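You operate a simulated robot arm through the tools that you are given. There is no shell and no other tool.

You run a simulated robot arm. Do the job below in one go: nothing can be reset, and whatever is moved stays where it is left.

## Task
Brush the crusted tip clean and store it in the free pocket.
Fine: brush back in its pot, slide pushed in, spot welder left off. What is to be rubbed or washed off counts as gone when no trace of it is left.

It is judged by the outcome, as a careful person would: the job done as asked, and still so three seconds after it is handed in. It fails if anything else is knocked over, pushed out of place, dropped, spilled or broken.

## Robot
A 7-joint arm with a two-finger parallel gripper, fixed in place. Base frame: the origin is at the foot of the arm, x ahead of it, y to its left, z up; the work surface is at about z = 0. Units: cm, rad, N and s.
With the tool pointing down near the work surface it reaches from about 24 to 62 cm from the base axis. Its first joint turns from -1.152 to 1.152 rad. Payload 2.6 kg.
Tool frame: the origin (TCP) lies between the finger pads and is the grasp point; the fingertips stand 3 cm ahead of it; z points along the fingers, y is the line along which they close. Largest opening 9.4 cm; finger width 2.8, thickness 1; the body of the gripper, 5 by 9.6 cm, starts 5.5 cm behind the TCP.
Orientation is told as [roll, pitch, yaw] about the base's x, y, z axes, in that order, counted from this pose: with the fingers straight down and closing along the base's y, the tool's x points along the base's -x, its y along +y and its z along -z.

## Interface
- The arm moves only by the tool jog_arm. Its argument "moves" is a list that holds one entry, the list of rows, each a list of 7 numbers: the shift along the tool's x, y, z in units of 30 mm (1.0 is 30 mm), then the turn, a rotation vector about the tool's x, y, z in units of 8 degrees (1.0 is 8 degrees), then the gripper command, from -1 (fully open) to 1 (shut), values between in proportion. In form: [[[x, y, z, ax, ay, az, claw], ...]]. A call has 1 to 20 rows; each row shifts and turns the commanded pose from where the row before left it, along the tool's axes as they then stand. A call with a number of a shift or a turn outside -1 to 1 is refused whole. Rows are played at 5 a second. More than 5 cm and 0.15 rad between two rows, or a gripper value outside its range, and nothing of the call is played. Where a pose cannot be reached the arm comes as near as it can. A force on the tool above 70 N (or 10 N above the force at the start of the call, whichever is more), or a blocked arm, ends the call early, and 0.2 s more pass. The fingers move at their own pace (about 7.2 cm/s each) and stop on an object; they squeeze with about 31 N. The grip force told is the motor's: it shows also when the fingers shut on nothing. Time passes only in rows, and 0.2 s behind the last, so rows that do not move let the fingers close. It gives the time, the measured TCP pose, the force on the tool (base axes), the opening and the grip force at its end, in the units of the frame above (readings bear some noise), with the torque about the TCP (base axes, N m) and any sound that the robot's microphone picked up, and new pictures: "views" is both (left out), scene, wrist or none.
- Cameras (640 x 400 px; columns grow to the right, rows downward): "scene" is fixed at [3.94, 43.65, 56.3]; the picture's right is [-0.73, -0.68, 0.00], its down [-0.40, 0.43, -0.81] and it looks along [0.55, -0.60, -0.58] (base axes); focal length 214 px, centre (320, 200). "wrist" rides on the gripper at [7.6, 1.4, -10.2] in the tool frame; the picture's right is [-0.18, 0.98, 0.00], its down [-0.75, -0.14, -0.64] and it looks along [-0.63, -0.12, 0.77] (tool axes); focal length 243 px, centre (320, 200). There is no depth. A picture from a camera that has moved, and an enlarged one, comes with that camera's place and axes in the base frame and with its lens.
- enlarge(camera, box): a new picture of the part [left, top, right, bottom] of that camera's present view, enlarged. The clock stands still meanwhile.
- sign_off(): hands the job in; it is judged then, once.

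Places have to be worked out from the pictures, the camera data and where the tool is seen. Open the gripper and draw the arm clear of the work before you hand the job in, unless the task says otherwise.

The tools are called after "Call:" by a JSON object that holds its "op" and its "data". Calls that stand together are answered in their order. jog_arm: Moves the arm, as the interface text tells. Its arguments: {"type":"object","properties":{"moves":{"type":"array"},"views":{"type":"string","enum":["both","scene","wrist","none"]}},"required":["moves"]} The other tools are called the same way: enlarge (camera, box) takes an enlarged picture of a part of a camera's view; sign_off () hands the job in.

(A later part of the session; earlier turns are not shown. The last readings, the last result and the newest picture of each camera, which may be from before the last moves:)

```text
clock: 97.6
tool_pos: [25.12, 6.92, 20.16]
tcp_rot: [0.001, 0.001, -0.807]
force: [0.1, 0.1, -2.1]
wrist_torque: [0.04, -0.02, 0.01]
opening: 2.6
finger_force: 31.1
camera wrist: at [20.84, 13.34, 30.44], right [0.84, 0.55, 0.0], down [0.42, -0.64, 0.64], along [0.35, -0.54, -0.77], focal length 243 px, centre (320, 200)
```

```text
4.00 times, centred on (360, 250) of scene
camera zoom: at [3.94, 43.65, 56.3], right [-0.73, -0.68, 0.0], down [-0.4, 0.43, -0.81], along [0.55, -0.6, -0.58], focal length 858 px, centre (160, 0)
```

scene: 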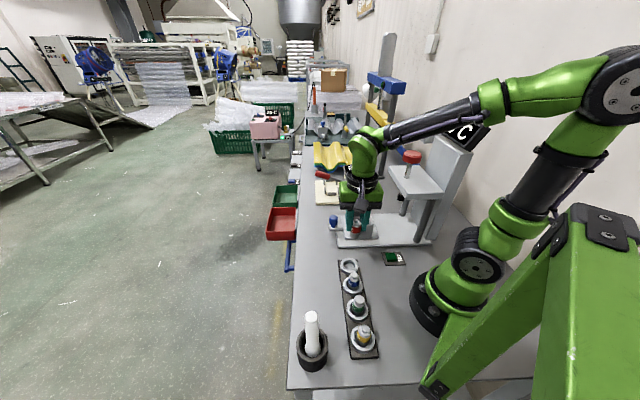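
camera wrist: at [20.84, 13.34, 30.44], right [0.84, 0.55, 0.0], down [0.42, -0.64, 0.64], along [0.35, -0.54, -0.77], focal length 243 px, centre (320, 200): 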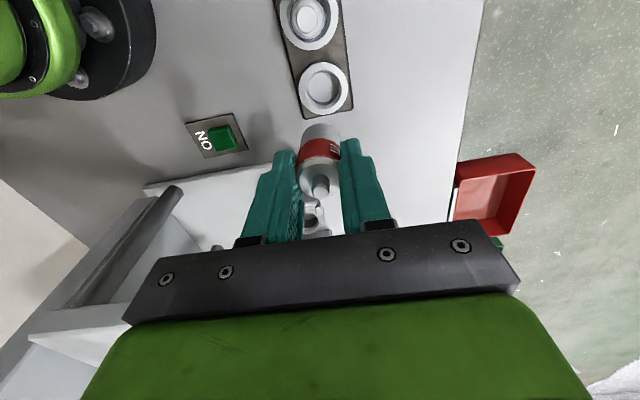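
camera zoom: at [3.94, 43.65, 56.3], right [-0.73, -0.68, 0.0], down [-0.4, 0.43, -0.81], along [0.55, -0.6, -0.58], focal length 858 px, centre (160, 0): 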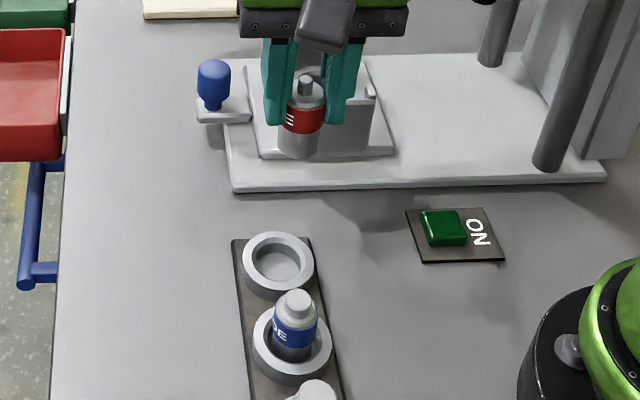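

The pocket centre reads about (25.35, 6.93), so the tip needs a shift of about 0.2 cm. I correct and lower to just above the ring to check.

Call:
{"op": "jog_arm", "data": {"moves": [[[-0.053, 0.057, 0.6, 0, 0, 0, 1], [0, 0, 0.8, 0, 0, 0, 1], [0, 0, 0.8, 0, 0, 0, 1], [0, 0, 0.6, 0, 0, 0, 1], [0, 0, 0, 0, 0, 0, 1]]], "views": "both"}}

Call:
{"op": "enlarge", "data": {"camera": "wrist", "box": [250, 60, 390, 200]}}

Call:
{"op": "enlarge", "data": {"camera": "scene", "box": [320, 230, 390, 300]}}

```text
clock: 98.8
tool_pos: [25.42, 6.91, 11.63]
tcp_rot: [-0.001, -0.001, -0.807]
force: [-0.3, 0.0, -1.7]
wrist_torque: [-0.03, -0.02, 0.02]
opening: 2.61
finger_force: 31.2
camera wrist: at [21.17, 13.29, 21.98], right [0.84, 0.55, 0.0], down [0.42, -0.64, 0.64], along [0.35, -0.54, -0.77], focal length 243 px, centre (320, 200)
```

scene: 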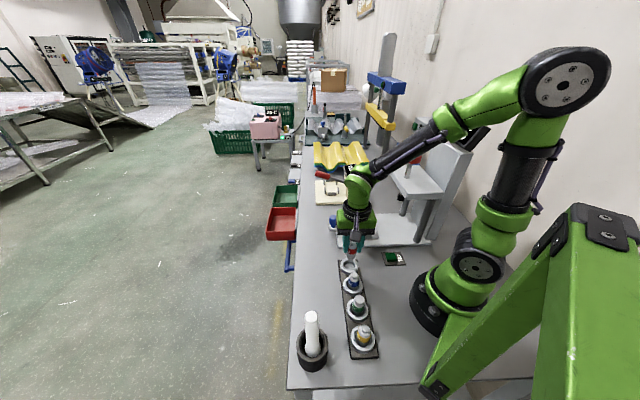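
wrist: 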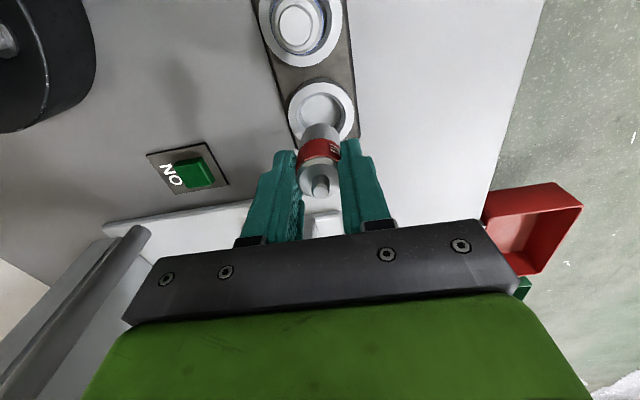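

```text
2.86 times, centred on (320, 130) of wrist
camera zoom: at [21.17, 13.29, 21.98], right [0.84, 0.55, 0.0], down [0.42, -0.64, 0.64], along [0.35, -0.54, -0.77], focal length 693 px, centre (320, 400)
```

zoom: 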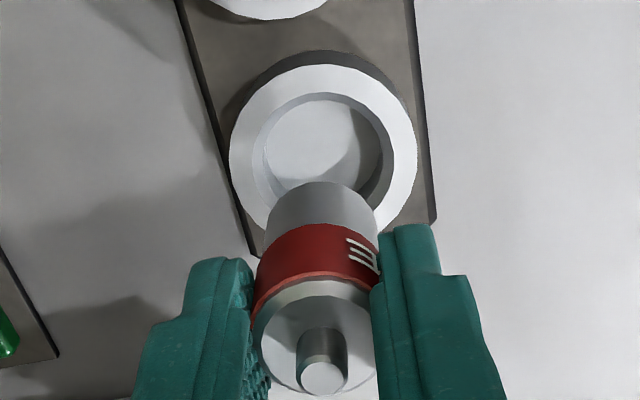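

```text
5.71 times, centred on (355, 265) of scene
camera zoom: at [3.94, 43.65, 56.3], right [-0.73, -0.68, 0.0], down [-0.4, 0.43, -0.81], along [0.55, -0.6, -0.58], focal length 1226 px, centre (120, -171)
```

zoom: 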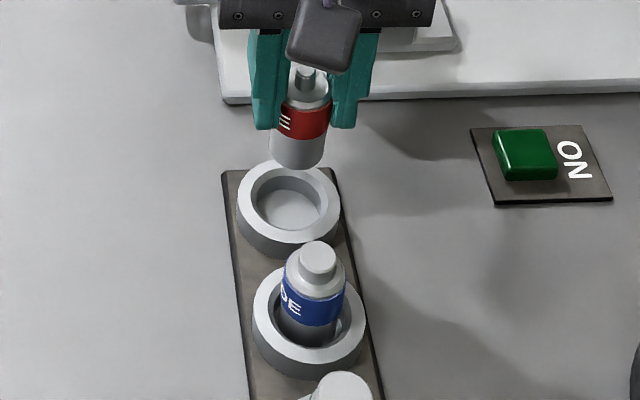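

Alignment is good to about 0.2 cm. I lower further until the tip's foot is just above the ring and check once more.

Call:
{"op": "jog_arm", "data": {"moves": [[[0.02, 0.04, 0.5, 0, 0, 0, 1], [0, 0, 0.5, 0, 0, 0, 1], [0, 0, 0, 0, 0, 0, 1]]], "views": "both"}}

Call:
{"op": "enlarge", "data": {"camera": "wrist", "box": [250, 80, 390, 200]}}

Call:
{"op": "enlarge", "data": {"camera": "scene", "box": [320, 230, 390, 300]}}

```text
clock: 99.6
tool_pos: [25.42, 7.08, 8.7]
tcp_rot: [0.0, 0.0, -0.806]
force: [-0.5, 0.0, -1.6]
wrist_torque: [0.01, -0.04, -0.01]
opening: 2.6
finger_force: 30.9
camera wrist: at [21.25, 13.39, 19.06], right [0.84, 0.55, 0.0], down [0.42, -0.64, 0.64], along [0.35, -0.54, -0.77], focal length 243 px, centre (320, 200)
```

scene: 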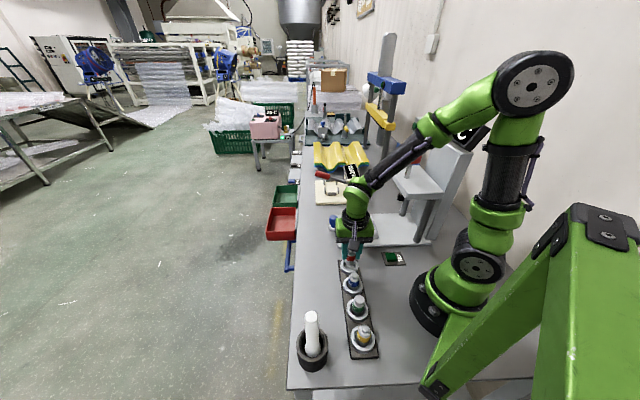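
wrist: 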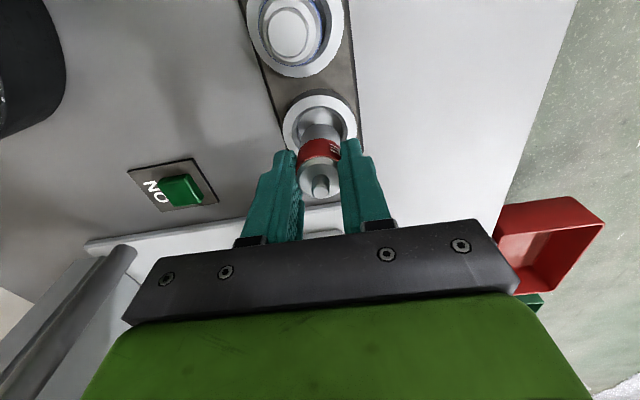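

```text
3.33 times, centred on (320, 140) of wrist
camera zoom: at [21.25, 13.39, 19.06], right [0.84, 0.55, 0.0], down [0.42, -0.64, 0.64], along [0.35, -0.54, -0.77], focal length 809 px, centre (320, 400)
```

zoom: 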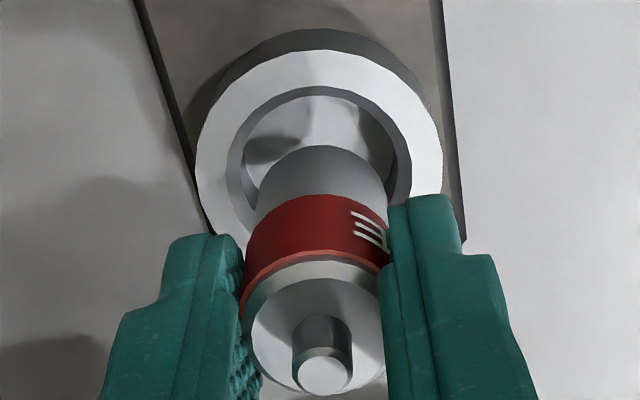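

```text
5.71 times, centred on (355, 265) of scene
camera zoom: at [3.94, 43.65, 56.3], right [-0.73, -0.68, 0.0], down [-0.4, 0.43, -0.81], along [0.55, -0.6, -0.58], focal length 1226 px, centre (120, -171)
```

zoom: 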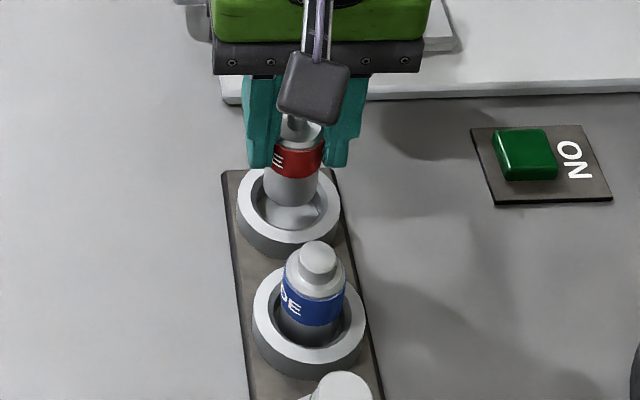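

The foot of the tip is centred over the ring. I lower into the pocket in small steps, watching for the floor contact.

Call:
{"op": "jog_arm", "data": {"moves": [[[0.03, 0, 0.2, 0, 0, 0, 1], [0, 0, 0.2, 0, 0, 0, 1], [0, 0, 0, 0, 0, 0, 1]]], "views": "none"}}

Call:
{"op": "jog_arm", "data": {"moves": [[[0, 0, 0.1, 0, 0, 0, 1], [0, 0, 0, 0, 0, 0, 1]]], "views": "none"}}

Call:
{"op": "jog_arm", "data": {"moves": [[[0, 0, 0.07, 0, 0, 0, 1], [0, 0, 0, 0, 0, 0, 1]]], "views": "wrist"}}

Call:
{"op": "enlarge", "data": {"camera": "scene", "box": [320, 230, 390, 300]}}

```text
clock: 100.4
tool_pos: [25.41, 7.13, 7.56]
tcp_rot: [-0.002, -0.001, -0.806]
force: [-0.8, 1.1, -1.4]
wrist_torque: [0.01, -0.05, -0.03]
opening: 2.61
finger_force: 31.2
```

```text
clock: 101.0
tool_pos: [25.32, 7.15, 7.36]
tcp_rot: [0.001, 0.0, -0.806]
force: [0.1, 0.5, -1.7]
wrist_torque: [0.01, 0.02, 0.0]
opening: 2.61
finger_force: 31.0
```

```text
clock: 101.6
tool_pos: [25.47, 7.22, 6.94]
tcp_rot: [0.0, 0.001, -0.805]
force: [-0.6, -1.4, -1.8]
wrist_torque: [-0.01, 0.01, 0.0]
opening: 2.6
finger_force: 30.8
camera wrist: at [21.13, 13.53, 17.31], right [0.84, 0.55, 0.0], down [0.42, -0.64, 0.64], along [0.35, -0.54, -0.77], focal length 243 px, centre (320, 200)
```

wrist: 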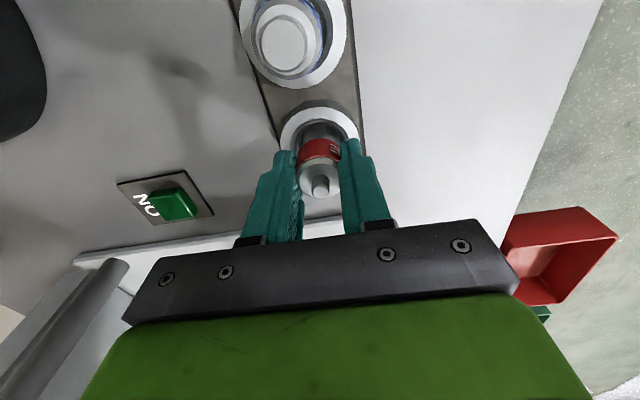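

```text
5.71 times, centred on (355, 265) of scene
camera zoom: at [3.94, 43.65, 56.3], right [-0.73, -0.68, 0.0], down [-0.4, 0.43, -0.81], along [0.55, -0.6, -0.58], focal length 1226 px, centre (120, -171)
```

zoom: 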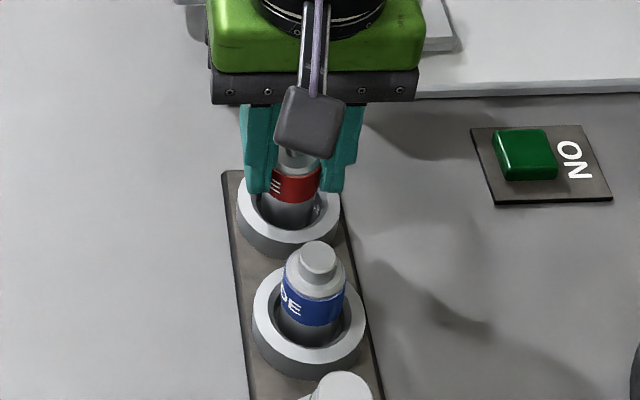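

The foot is now inside the ring with no contact yet. I continue in small steps.

Call:
{"op": "jog_arm", "data": {"moves": [[[0, 0, 0.06, 0, 0, 0, 1], [0, 0, 0, 0, 0, 0, 1]]], "views": "none"}}

Call:
{"op": "jog_arm", "data": {"moves": [[[0, 0, 0.06, 0, 0, 0, 1], [0, 0, 0, 0, 0, 0, 1]]], "views": "none"}}

Call:
{"op": "jog_arm", "data": {"moves": [[[0, 0, 0.06, 0, 0, 0, 1], [0, 0, 0, 0, 0, 0, 1]]], "views": "none"}}

```text
clock: 102.2
tool_pos: [25.44, 7.17, 6.78]
tcp_rot: [-0.001, 0.0, -0.806]
force: [-0.3, -0.7, -2.1]
wrist_torque: [0.02, -0.02, 0.0]
opening: 2.61
finger_force: 31.4
```

```text
clock: 102.8
tool_pos: [25.35, 7.15, 6.66]
tcp_rot: [-0.001, -0.002, -0.807]
force: [-0.6, -0.7, -1.8]
wrist_torque: [0.05, -0.01, -0.01]
opening: 2.61
finger_force: 31.6
```

```text
clock: 103.4
tool_pos: [25.45, 7.05, 6.62]
tcp_rot: [0.001, 0.0, -0.805]
force: [-3.7, -4.6, 20.6]
wrist_torque: [-0.22, 0.14, 0.06]
opening: 2.63
finger_force: 30.8
```

Firm contact at TCP z 6.6 with a small sideways share. I look closely to tell whether it is the pocket floor or the rim.

Call:
{"op": "jog_arm", "data": {"moves": [[[0, 0, -0.03, 0, 0, 0, 1], [0, 0, 0, 0, 0, 0, 1]]], "views": "wrist"}}

Call:
{"op": "enlarge", "data": {"camera": "scene", "box": [335, 240, 375, 290]}}

Call:
{"op": "enlarge", "data": {"camera": "wrist", "box": [260, 90, 380, 200]}}

```text
clock: 104.0
tool_pos: [25.28, 7.18, 6.66]
tcp_rot: [0.001, -0.001, -0.807]
force: [0.3, 0.6, 0.5]
wrist_torque: [0.0, -0.04, 0.0]
opening: 2.58
finger_force: 31.3
camera wrist: at [21.12, 13.53, 16.84], right [0.84, 0.55, 0.0], down [0.42, -0.64, 0.64], along [0.35, -0.54, -0.77], focal length 243 px, centre (320, 200)
```

wrist: 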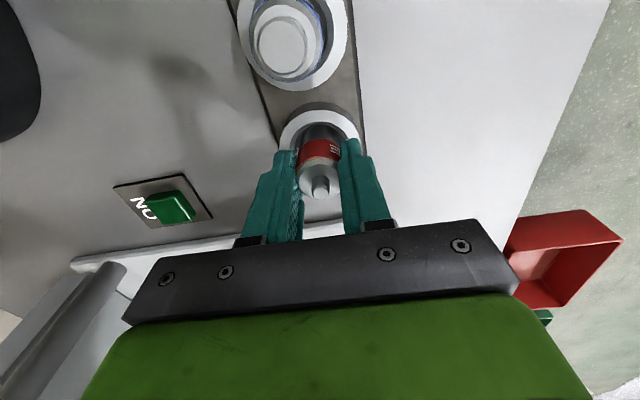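

```text
8.00 times, centred on (355, 265) of scene
camera zoom: at [3.94, 43.65, 56.3], right [-0.73, -0.68, 0.0], down [-0.4, 0.43, -0.81], along [0.55, -0.6, -0.58], focal length 1716 px, centre (40, -320)
```

zoom: 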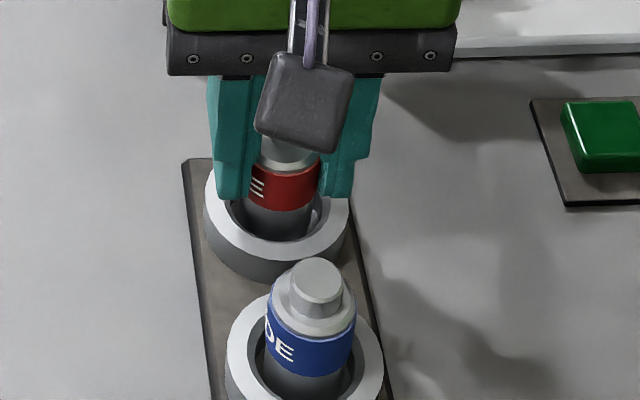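

```text
3.64 times, centred on (320, 145) of wrist
camera zoom: at [21.12, 13.53, 16.84], right [0.84, 0.55, 0.0], down [0.42, -0.64, 0.64], along [0.35, -0.54, -0.77], focal length 882 px, centre (320, 400)
```

zoom: 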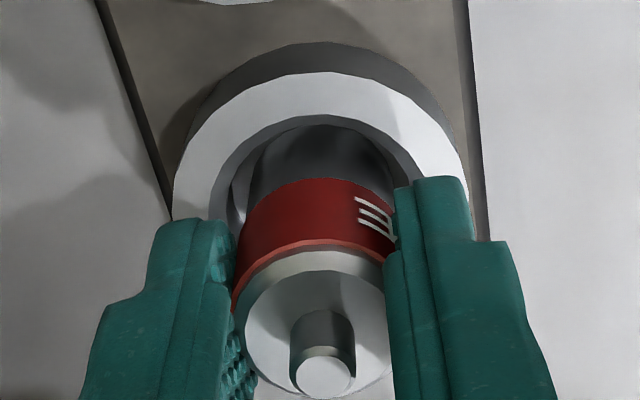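

The tip sits as deep in its ring as the blue one does in its own, so it is on the pocket floor. I open the gripper gently.

Call:
{"op": "jog_arm", "data": {"moves": [[[0, 0, 0, 0, 0, 0, 0.35], [0, 0, 0, 0, 0, 0, 0.2], [0, 0, 0, 0, 0, 0, 0], [0, 0, 0, 0, 0, 0, -0.2], [0, 0, 0, 0, 0, 0, -0.2]]], "views": "wrist"}}

Call:
{"op": "enlarge", "data": {"camera": "scene", "box": [335, 240, 375, 290]}}

Call:
{"op": "enlarge", "data": {"camera": "wrist", "box": [260, 90, 380, 200]}}

```text
clock: 105.2
tool_pos: [25.48, 7.1, 6.61]
tcp_rot: [0.0, 0.0, -0.805]
force: [0.8, 0.6, 0.9]
wrist_torque: [0.0, -0.02, 0.03]
opening: 5.66
finger_force: 0.0
camera wrist: at [21.14, 13.52, 16.87], right [0.84, 0.55, 0.0], down [0.42, -0.64, 0.64], along [0.35, -0.54, -0.77], focal length 243 px, centre (320, 200)
```

wrist: 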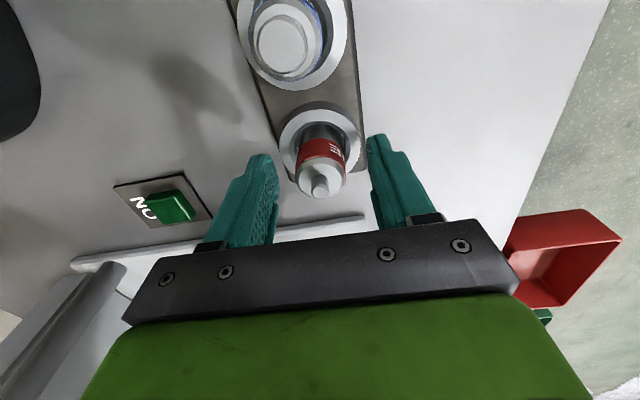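

```text
8.00 times, centred on (355, 265) of scene
camera zoom: at [3.94, 43.65, 56.3], right [-0.73, -0.68, 0.0], down [-0.4, 0.43, -0.81], along [0.55, -0.6, -0.58], focal length 1716 px, centre (40, -320)
```

zoom: 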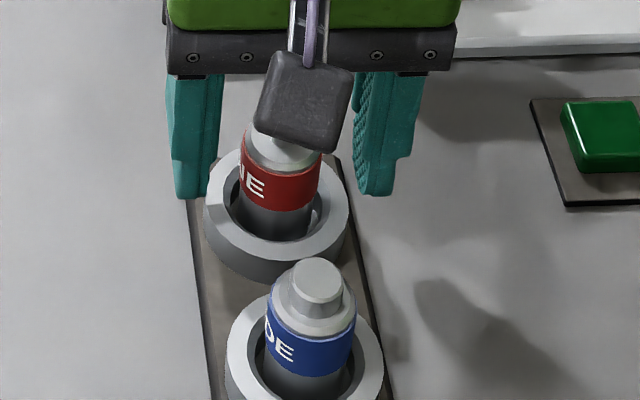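

```text
3.64 times, centred on (320, 145) of wrist
camera zoom: at [21.14, 13.52, 16.87], right [0.84, 0.55, 0.0], down [0.42, -0.64, 0.64], along [0.35, -0.54, -0.77], focal length 882 px, centre (320, 400)
```

zoom: 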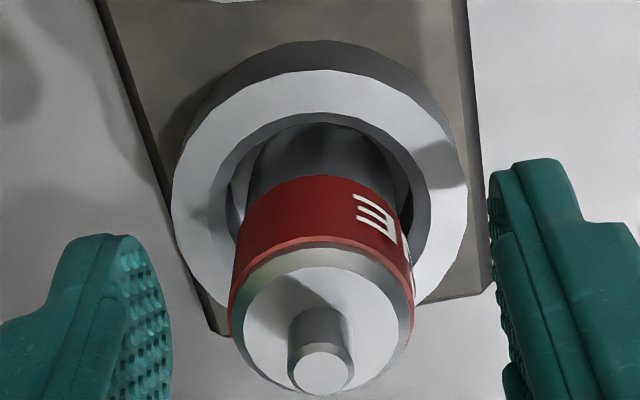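

The tip stands free and upright in the pocket. I raise straight up and look over everything.

Call:
{"op": "jog_arm", "data": {"moves": [[[0, 0, -0.3, 0, 0, 0, -0.2], [0, 0, -0.6, 0, 0, 0, -0.2], [0, 0, -0.8, 0, 0, 0, -0.2], [0, 0, -0.8, 0, 0, 0, -0.2], [0, 0, -0.8, 0, 0, 0, -0.2], [0, 0, -0.8, 0, 0, 0, -0.2], [0, 0, 0, 0, 0, 0, -0.2]]], "views": "both"}}

Call:
{"op": "enlarge", "data": {"camera": "scene", "box": [330, 235, 390, 300]}}

Call:
{"op": "enlarge", "data": {"camera": "wrist", "box": [260, 20, 380, 140]}}

```text
clock: 106.8
tool_pos: [25.37, 7.1, 18.88]
tcp_rot: [0.001, 0.0, -0.806]
force: [0.2, 0.1, 0.6]
wrist_torque: [0.0, 0.05, 0.01]
opening: 5.65
finger_force: 0.0
camera wrist: at [21.18, 13.52, 29.19], right [0.84, 0.55, 0.0], down [0.42, -0.64, 0.64], along [0.35, -0.54, -0.77], focal length 243 px, centre (320, 200)
```

scene: 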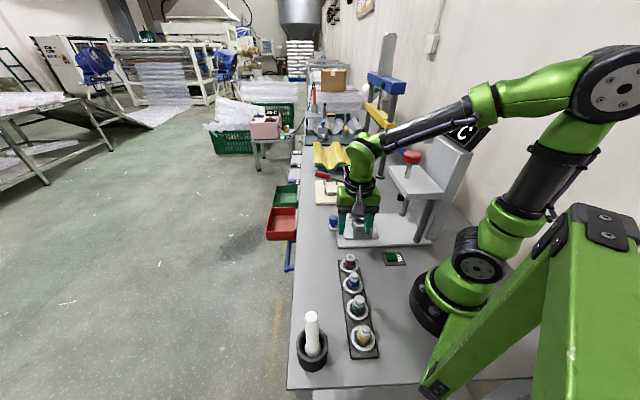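
wrist: 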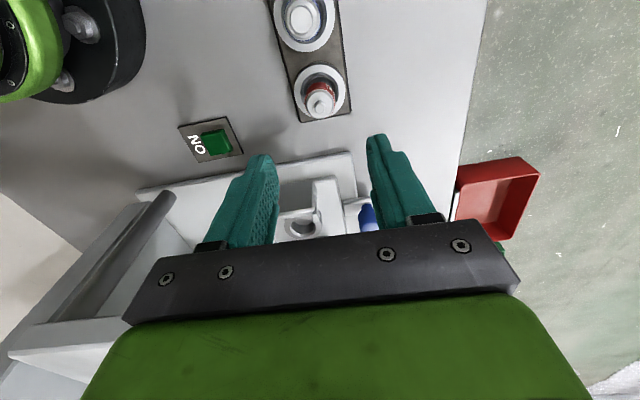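

```text
6.15 times, centred on (360, 268) of scene
camera zoom: at [3.94, 43.65, 56.3], right [-0.73, -0.68, 0.0], down [-0.4, 0.43, -0.81], along [0.55, -0.6, -0.58], focal length 1320 px, centre (74, -215)
```

zoom: 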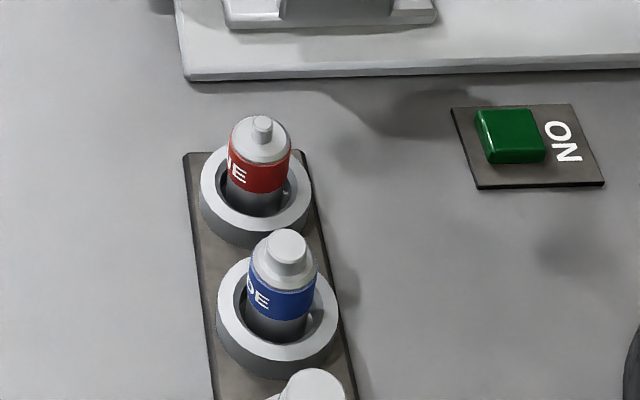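

```text
3.33 times, centred on (320, 80) of wrist
camera zoom: at [21.18, 13.52, 29.19], right [0.84, 0.55, 0.0], down [0.42, -0.64, 0.64], along [0.35, -0.54, -0.77], focal length 809 px, centre (320, 600)
```

zoom: 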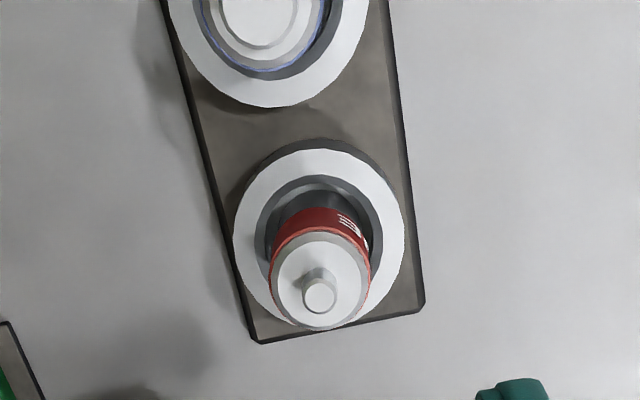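

The red tip is stored level with the others and looks clean. Next is the slide: with closed fingers I'll go to the outer side of the blue knob, which is at about (40.1, -2.8) with its top near z 7.

Call:
{"op": "jog_arm", "data": {"moves": [[[-0.824, 0.404, 0, 0, 0, 0, 0.5], [-0.824, 0.404, 0, 0, 0, 0, 1], [-0.824, 0.404, 0, 0, 0, 0, 1], [-0.824, 0.404, 0, 0, 0, 0, 1], [-0.824, 0.404, 0, 0, 0, 0, 1], [-0.824, 0.404, 0, 0, 0, 0, 1], [-0.824, 0.404, 0, 0, 0, 0, 1], [0, 0, 0, 0, 0, 0, 1]]], "views": "both"}}

Call:
{"op": "enlarge", "data": {"camera": "wrist", "box": [160, 0, 400, 200]}}

Call:
{"op": "enlarge", "data": {"camera": "scene", "box": [310, 150, 430, 250]}}

```text
clock: 108.6
tool_pos: [43.33, 0.48, 19.1]
tcp_rot: [0.0, 0.0, -0.806]
force: [0.4, 0.0, 0.2]
wrist_torque: [0.02, 0.03, -0.01]
opening: 0.0
finger_force: 30.9
camera wrist: at [39.12, 6.8, 29.3], right [0.84, 0.55, 0.0], down [0.42, -0.64, 0.64], along [0.35, -0.54, -0.77], focal length 243 px, centre (320, 200)
```

scene: 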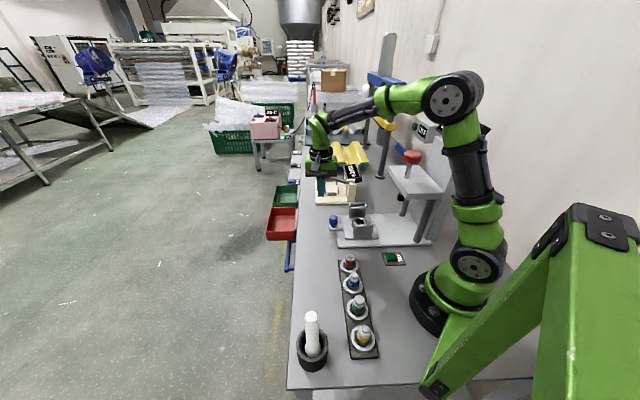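
wrist: 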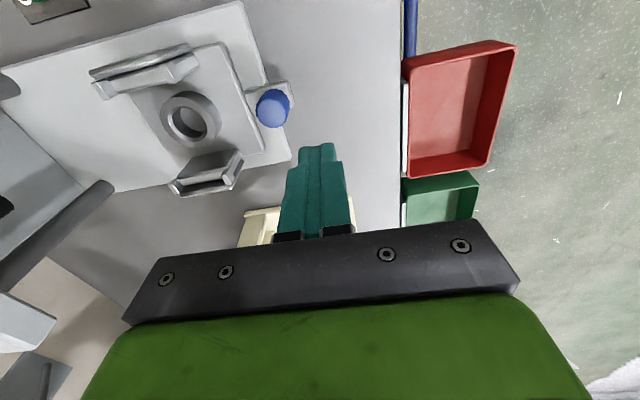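

```text
2.00 times, centred on (280, 100) of wrist
camera zoom: at [39.12, 6.8, 29.3], right [0.84, 0.55, 0.0], down [0.42, -0.64, 0.64], along [0.35, -0.54, -0.77], focal length 485 px, centre (400, 400)
```

zoom: 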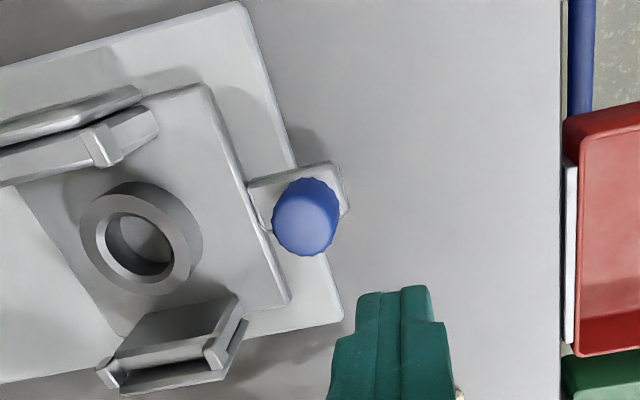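

```text
4.00 times, centred on (370, 200) of scene
camera zoom: at [3.94, 43.65, 56.3], right [-0.73, -0.68, 0.0], down [-0.4, 0.43, -0.81], along [0.55, -0.6, -0.58], focal length 858 px, centre (120, 200)
```

zoom: 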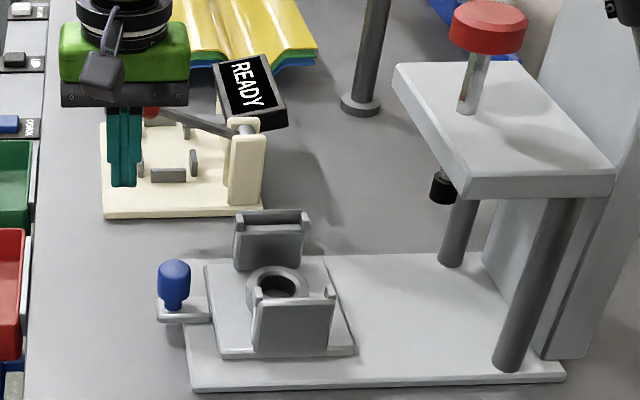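

The knob is on the slide axis about 9.3 cm out from the socket, around (39.7, -2.9). I lower the closed fingers on its outer side, down to the knob's height.

Call:
{"op": "jog_arm", "data": {"moves": [[[0.04, 0, 0.767, 0, 0, 0, 1], [0, 0, 0.767, 0, 0, 0, 1], [0, 0, 0.767, 0, 0, 0, 1], [0, 0, 0.767, 0, 0, 0, 1], [0, 0, 0.767, 0, 0, 0, 1], [0, 0, 0, 0, 0, 0, 1]]], "views": "both"}}

Call:
{"op": "enlarge", "data": {"camera": "wrist", "box": [160, 50, 400, 220]}}

Call:
{"op": "enlarge", "data": {"camera": "scene", "box": [310, 180, 400, 250]}}

```text
clock: 110.0
tool_pos: [43.45, 0.59, 7.6]
tcp_rot: [0.0, -0.001, -0.807]
force: [-0.1, -0.5, -0.4]
wrist_torque: [-0.01, -0.01, -0.01]
opening: 0.03
finger_force: 31.1
camera wrist: at [39.17, 7.02, 17.82], right [0.84, 0.55, 0.0], down [0.42, -0.64, 0.64], along [0.35, -0.54, -0.77], focal length 243 px, centre (320, 200)
```

scene: 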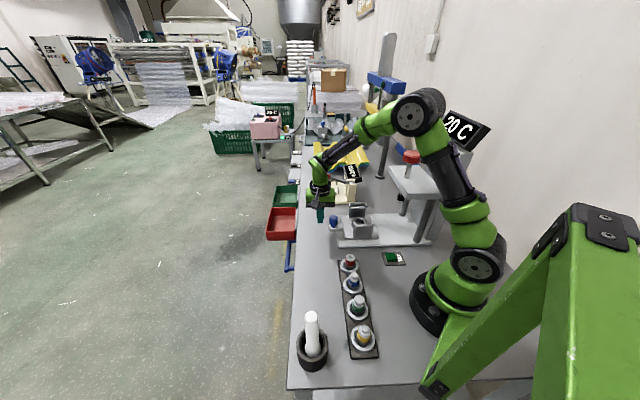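
wrist: 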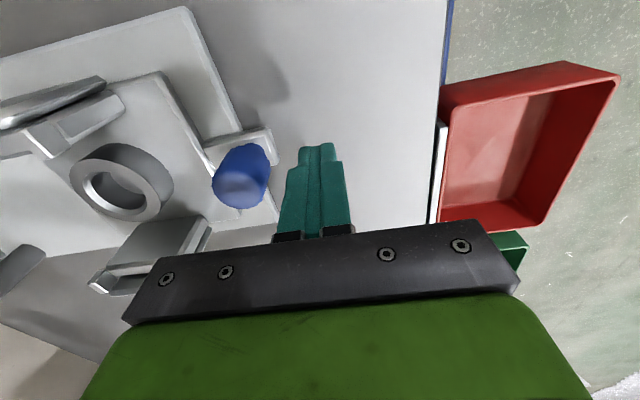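

```text
2.35 times, centred on (280, 135) of wrist
camera zoom: at [39.17, 7.02, 17.82], right [0.84, 0.55, 0.0], down [0.42, -0.64, 0.64], along [0.35, -0.54, -0.77], focal length 571 px, centre (414, 353)
```

zoom: 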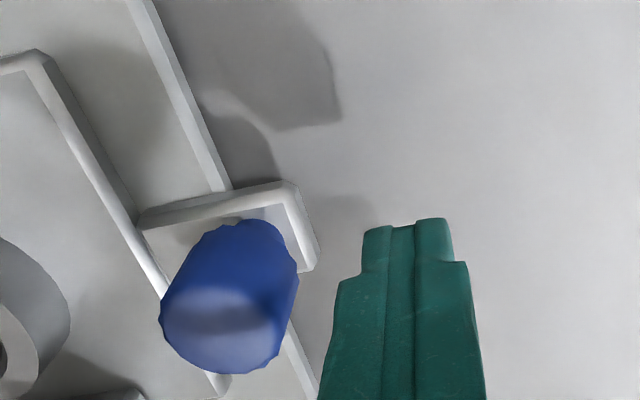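

```text
5.71 times, centred on (355, 215) of scene
camera zoom: at [3.94, 43.65, 56.3], right [-0.73, -0.68, 0.0], down [-0.4, 0.43, -0.81], along [0.55, -0.6, -0.58], focal length 1226 px, centre (120, 114)
```

zoom: 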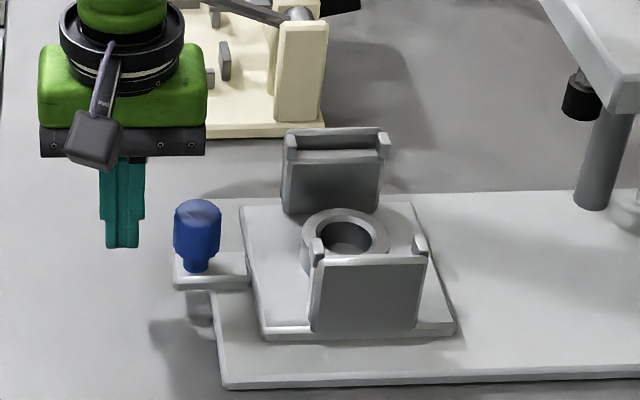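

The fingertips are in line with the knob, about 2.3 cm away from it. I approach and begin to push along the slide axis, watching the force.

Call:
{"op": "jog_arm", "data": {"moves": [[[0, -0.35, 0, 0, 0, 0, 1], [0, -0.35, 0, 0, 0, 0, 1], [0, -0.2, 0, 0, 0, 0, 1], [0, 0, 0, 0, 0, 0, 1]]], "views": "scene"}}

Call:
{"op": "enlarge", "data": {"camera": "scene", "box": [310, 180, 400, 250]}}

```text
clock: 111.0
tool_pos: [41.66, -1.41, 7.6]
tcp_rot: [0.002, -0.002, -0.806]
force: [3.6, 0.4, 3.4]
wrist_torque: [0.03, -0.03, 0.0]
opening: 0.0
finger_force: 30.9
```

scene: 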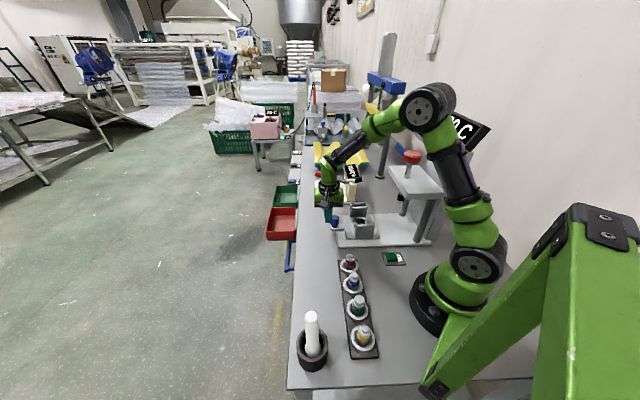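

```text
5.71 times, centred on (355, 215) of scene
camera zoom: at [3.94, 43.65, 56.3], right [-0.73, -0.68, 0.0], down [-0.4, 0.43, -0.81], along [0.55, -0.6, -0.58], focal length 1226 px, centre (120, 114)
```

zoom: 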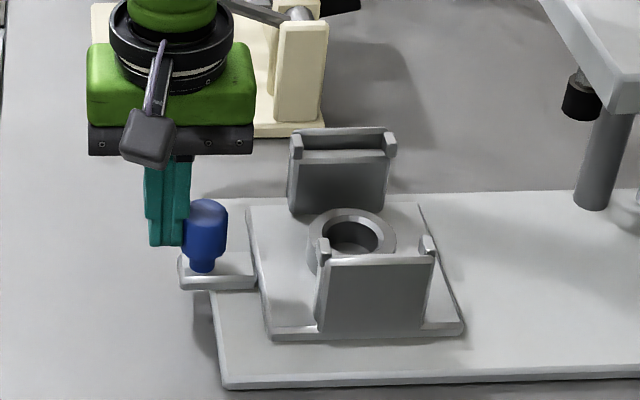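

The fingers touch the knob and the slide moves easily (about 4 N). I push on steadily.

Call:
{"op": "jog_arm", "data": {"moves": [[[0, -0.3, 0, 0, 0, 0, 1], [0, -0.3, 0, 0, 0, 0, 1], [0, -0.3, 0, 0, 0, 0, 1], [0, -0.3, 0, 0, 0, 0, 1], [0, -0.3, 0, 0, 0, 0, 1], [0, -0.3, 0, 0, 0, 0, 1], [0, -0.3, 0, 0, 0, 0, 1]]], "views": "scene"}}

Call:
{"op": "enlarge", "data": {"camera": "scene", "box": [320, 160, 440, 250]}}

```text
clock: 112.6
tool_pos: [36.96, -5.78, 7.48]
tcp_rot: [0.0, 0.0, -0.805]
force: [0.0, 2.7, -0.4]
wrist_torque: [0.04, -0.04, -0.02]
opening: 0.0
finger_force: 30.4
```

scene: 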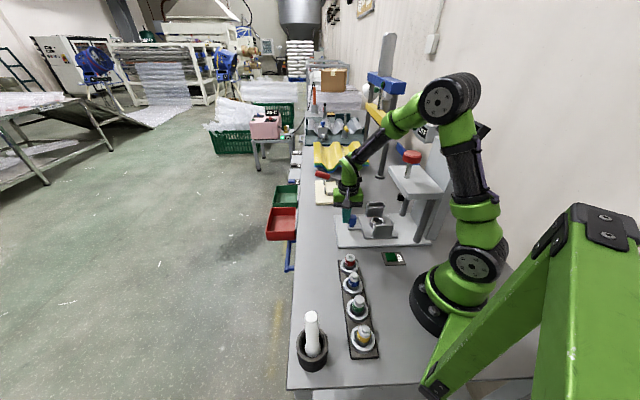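

```text
4.44 times, centred on (380, 205) of scene
camera zoom: at [3.94, 43.65, 56.3], right [-0.73, -0.68, 0.0], down [-0.4, 0.43, -0.81], along [0.55, -0.6, -0.58], focal length 953 px, centre (53, 178)
```

zoom: 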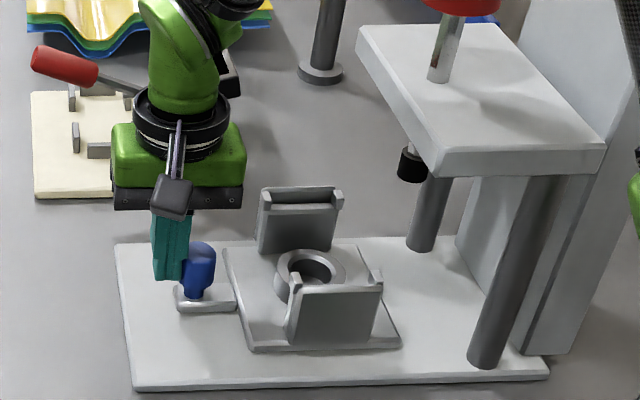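

The slide is about halfway in and follows smoothly; the socket needs roughly 6 cm more to be below the electrode. I keep pushing.

Call:
{"op": "jog_arm", "data": {"moves": [[[0, -0.3, 0, 0, 0, 0, 1], [0, -0.3, 0, 0, 0, 0, 1], [0, -0.3, 0, 0, 0, 0, 1], [0, -0.3, 0, 0, 0, 0, 1], [0, -0.2, 0, 0, 0, 0, 1]]], "views": "scene"}}

Call:
{"op": "enlarge", "data": {"camera": "scene", "box": [320, 160, 440, 250]}}

```text
clock: 113.8
tool_pos: [33.89, -8.55, 7.45]
tcp_rot: [0.0, 0.0, -0.807]
force: [1.7, 0.6, -1.9]
wrist_torque: [0.02, -0.01, 0.02]
opening: 0.02
finger_force: 31.0
```

scene: 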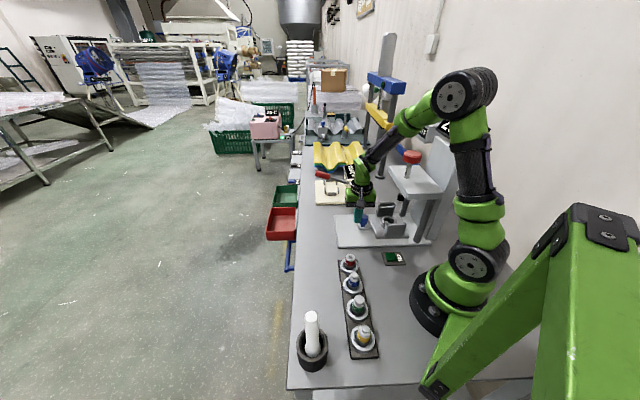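

```text
4.44 times, centred on (380, 205) of scene
camera zoom: at [3.94, 43.65, 56.3], right [-0.73, -0.68, 0.0], down [-0.4, 0.43, -0.81], along [0.55, -0.6, -0.58], focal length 953 px, centre (53, 178)
```

zoom: 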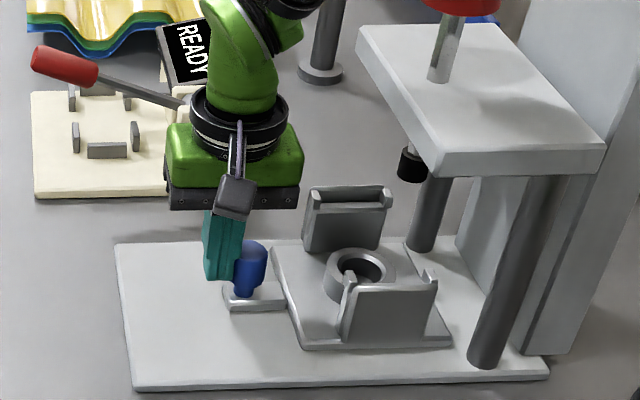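

About 2 cm remain. I push on in smaller steps so I notice the end stop.

Call:
{"op": "jog_arm", "data": {"moves": [[[0, -0.1, 0, 0, 0, 0, 1], [0, -0.1, 0, 0, 0, 0, 1], [0, -0.1, 0, 0, 0, 0, 1], [0, -0.1, 0, 0, 0, 0, 1]]], "views": "none"}}

Call:
{"op": "jog_arm", "data": {"moves": [[[0, -0.1, 0, 0, 0, 0, 1], [0, -0.1, 0, 0, 0, 0, 1]]], "views": "scene"}}

Call:
{"op": "enlarge", "data": {"camera": "scene", "box": [320, 160, 440, 250]}}

```text
clock: 114.8
tool_pos: [33.0, -9.4, 7.35]
tcp_rot: [0.0, -0.001, -0.807]
force: [0.0, -1.0, 0.6]
wrist_torque: [-0.01, 0.02, 0.02]
opening: 0.01
finger_force: 31.4
```

```text
clock: 115.4
tool_pos: [32.53, -9.88, 7.37]
tcp_rot: [-0.001, 0.001, -0.806]
force: [0.2, -0.2, -0.1]
wrist_torque: [-0.04, 0.0, -0.01]
opening: 0.0
finger_force: 30.8
```

scene: 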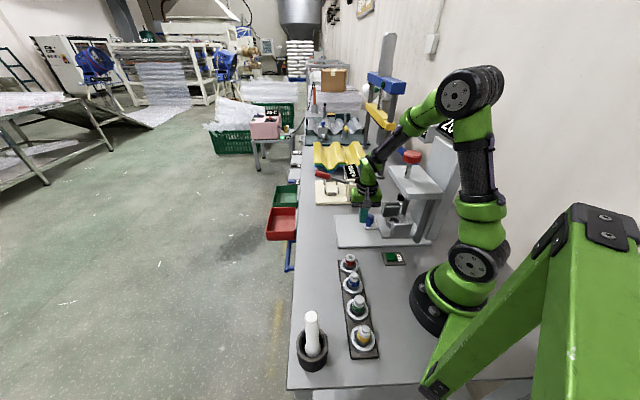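

```text
4.44 times, centred on (380, 205) of scene
camera zoom: at [3.94, 43.65, 56.3], right [-0.73, -0.68, 0.0], down [-0.4, 0.43, -0.81], along [0.55, -0.6, -0.58], focal length 953 px, centre (53, 178)
```

zoom: 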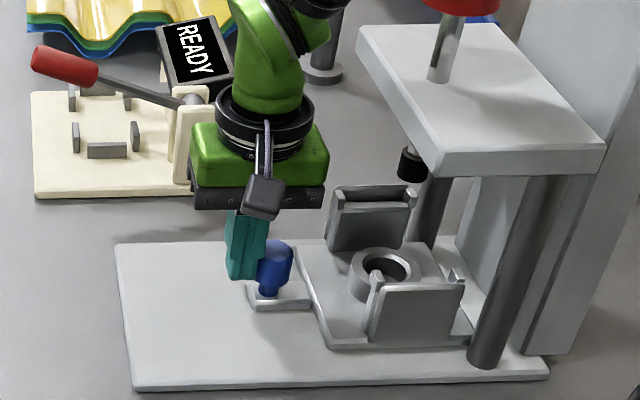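

There is still no end stop and the force is low; the socket is nearly under the electrode. I continue in small steps.

Call:
{"op": "jog_arm", "data": {"moves": [[[0, -0.1, 0, 0, 0, 0, 1], [0, -0.1, 0, 0, 0, 0, 1]]], "views": "none"}}

Call:
{"op": "jog_arm", "data": {"moves": [[[0, -0.1, 0, 0, 0, 0, 1], [0, 0, 0, 0, 0, 0, 1]]], "views": "scene"}}

Call:
{"op": "enlarge", "data": {"camera": "scene", "box": [320, 160, 440, 250]}}

```text
clock: 116.0
tool_pos: [32.35, -10.05, 7.36]
tcp_rot: [0.005, -0.002, -0.799]
force: [25.5, 14.5, -19.3]
wrist_torque: [0.26, -0.38, 0.07]
opening: 0.03
finger_force: 31.1
```

```text
clock: 116.6
tool_pos: [32.35, -10.06, 7.42]
tcp_rot: [0.008, -0.004, -0.794]
force: [47.7, 26.4, -31.4]
wrist_torque: [0.45, -0.68, 0.19]
opening: 0.0
finger_force: 30.7
```

scene: 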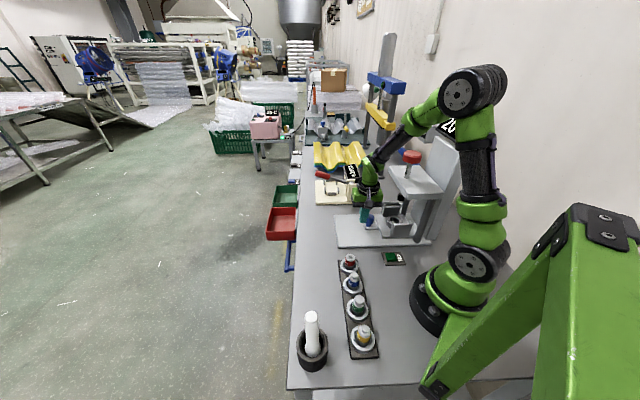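

```text
4.44 times, centred on (380, 205) of scene
camera zoom: at [3.95, 43.65, 56.31], right [-0.73, -0.68, 0.0], down [-0.4, 0.43, -0.81], along [0.55, -0.6, -0.58], focal length 953 px, centre (53, 178)
```

zoom: 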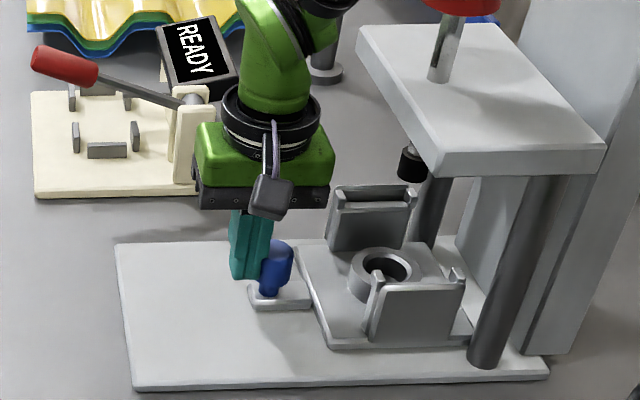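

The force rises sharply with the socket right under the electrode, so the slide is fully in. I back off at once and check that the slide stays in.

Call:
{"op": "jog_arm", "data": {"moves": [[[0, 0.12, 0, 0, 0, 0, 1], [0, 0.12, 0, 0, 0, 0, 1], [0, 0.3, 0, 0, 0, 0, 1], [0, 0.3, 0, 0, 0, 0, 1], [0, 0, 0, 0, 0, 0, 1]]], "views": "scene"}}

Call:
{"op": "enlarge", "data": {"camera": "scene", "box": [320, 160, 440, 250]}}

```text
clock: 117.8
tool_pos: [33.76, -8.69, 7.28]
tcp_rot: [0.0, 0.001, -0.808]
force: [0.6, 0.1, -0.1]
wrist_torque: [-0.01, -0.03, 0.02]
opening: 0.01
finger_force: 30.9
```

scene: 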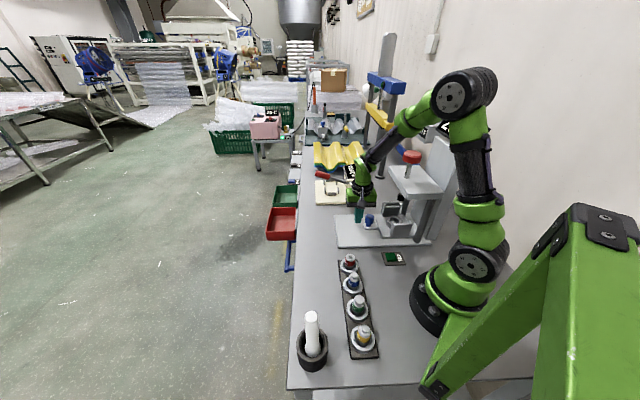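

```text
4.44 times, centred on (380, 205) of scene
camera zoom: at [3.94, 43.65, 56.3], right [-0.73, -0.68, 0.0], down [-0.4, 0.43, -0.81], along [0.55, -0.6, -0.58], focal length 953 px, centre (53, 178)
```

zoom: 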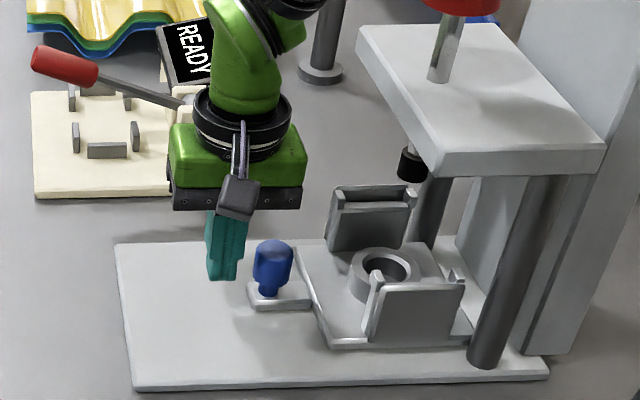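

The slide stays in place. I move away from the knob, raise the arm, and open the gripper clear of everything.

Call:
{"op": "jog_arm", "data": {"moves": [[[0, 0.5, 0, 0, 0, 0, 1], [0, 0.5, -0.3, 0, 0, 0, 1], [0, 0, -0.9, 0, 0, 0, 1], [0, 0, -0.9, 0, 0, 0, 1], [0, 0, -0.9, 0, 0, 0, 1], [0, 0, -0.9, 0, 0, 0, 1], [0, 0, -0.9, 0, 0, 0, 1], [0, 0, -0.9, 0, 0, 0, 1], [0, 0, -0.9, 0, 0, 0, 0], [0.6, 0.6, -0.4, 0, 0, 0, -1], [0.6, 0.6, -0.4, 0, 0, 0, -1], [0.6, 0.6, -0.4, 0, 0, 0, -1], [0, 0, 0, 0, 0, 0, -1]]], "views": "both"}}

Call:
{"op": "enlarge", "data": {"camera": "scene", "box": [320, 160, 440, 250]}}

Call:
{"op": "enlarge", "data": {"camera": "scene", "box": [280, 240, 440, 390]}}

Call:
{"op": "enlarge", "data": {"camera": "scene", "box": [380, 90, 500, 170]}}

Call:
{"op": "enlarge", "data": {"camera": "wrist", "box": [0, 0, 420, 200]}}

```text
clock: 120.6
tool_pos: [35.82, 1.07, 30.71]
tcp_rot: [0.0, 0.001, -0.807]
force: [0.3, 0.1, 0.2]
wrist_torque: [-0.01, 0.02, -0.02]
opening: 9.39
finger_force: 0.1
camera wrist: at [31.66, 7.39, 41.01], right [0.84, 0.55, 0.0], down [0.42, -0.64, 0.64], along [0.35, -0.54, -0.77], focal length 243 px, centre (320, 200)
```

scene: 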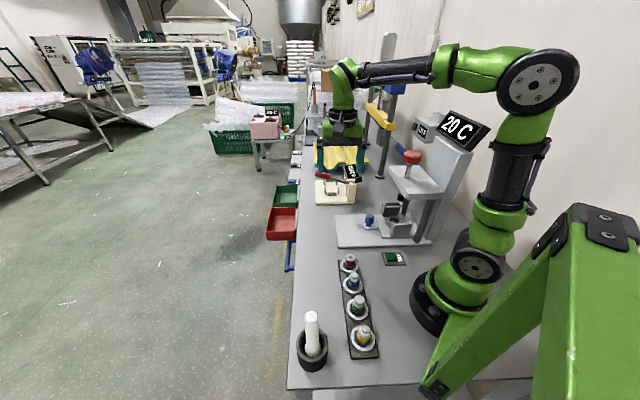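
wrist: 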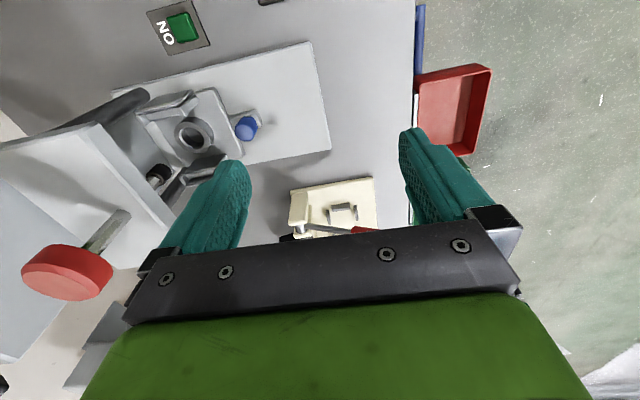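

```text
4.44 times, centred on (380, 205) of scene
camera zoom: at [3.94, 43.65, 56.3], right [-0.73, -0.68, 0.0], down [-0.4, 0.43, -0.81], along [0.55, -0.6, -0.58], focal length 953 px, centre (53, 178)
```

zoom: 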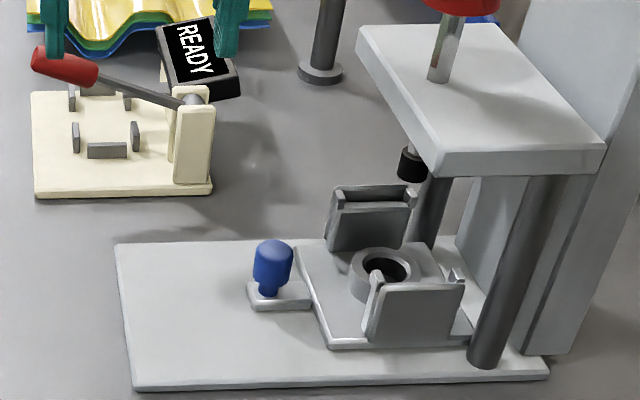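

```text
2.67 times, centred on (360, 315) of scene
camera zoom: at [3.94, 43.65, 56.3], right [-0.73, -0.68, 0.0], down [-0.4, 0.43, -0.81], along [0.55, -0.6, -0.58], focal length 572 px, centre (213, -107)
```

zoom: 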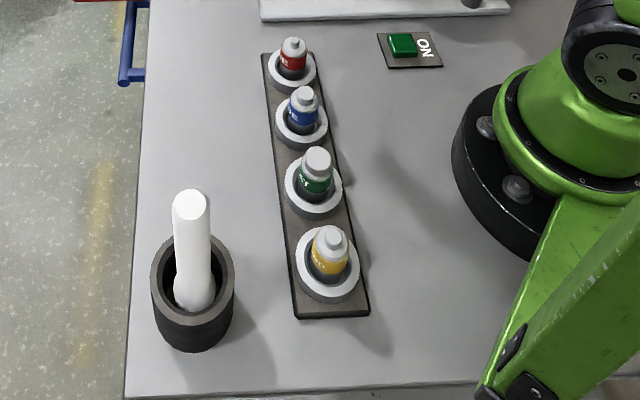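

```text
5.00 times, centred on (440, 130) of scene
camera zoom: at [3.94, 43.65, 56.3], right [-0.73, -0.68, 0.0], down [-0.4, 0.43, -0.81], along [0.55, -0.6, -0.58], focal length 1072 px, centre (-280, 550)
```

zoom: 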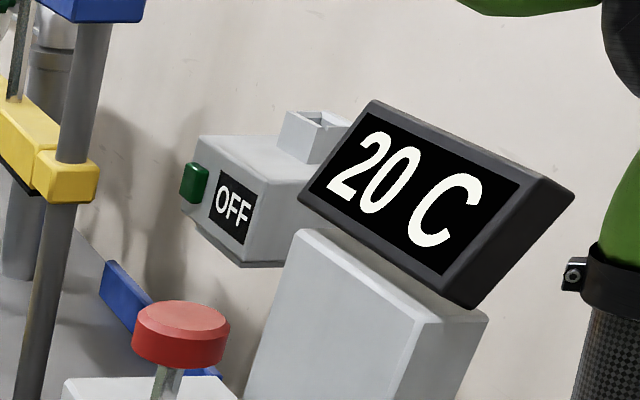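

```text
1.52 times, centred on (210, 100) of wrist
camera zoom: at [31.66, 7.39, 41.01], right [0.84, 0.55, 0.0], down [0.42, -0.64, 0.64], along [0.35, -0.54, -0.77], focal length 370 px, centre (488, 352)
```

zoom: 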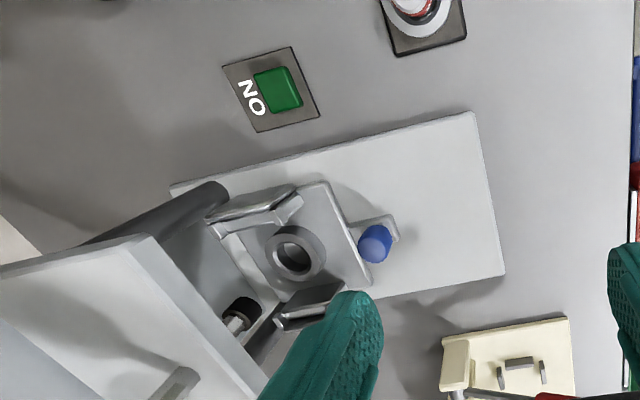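

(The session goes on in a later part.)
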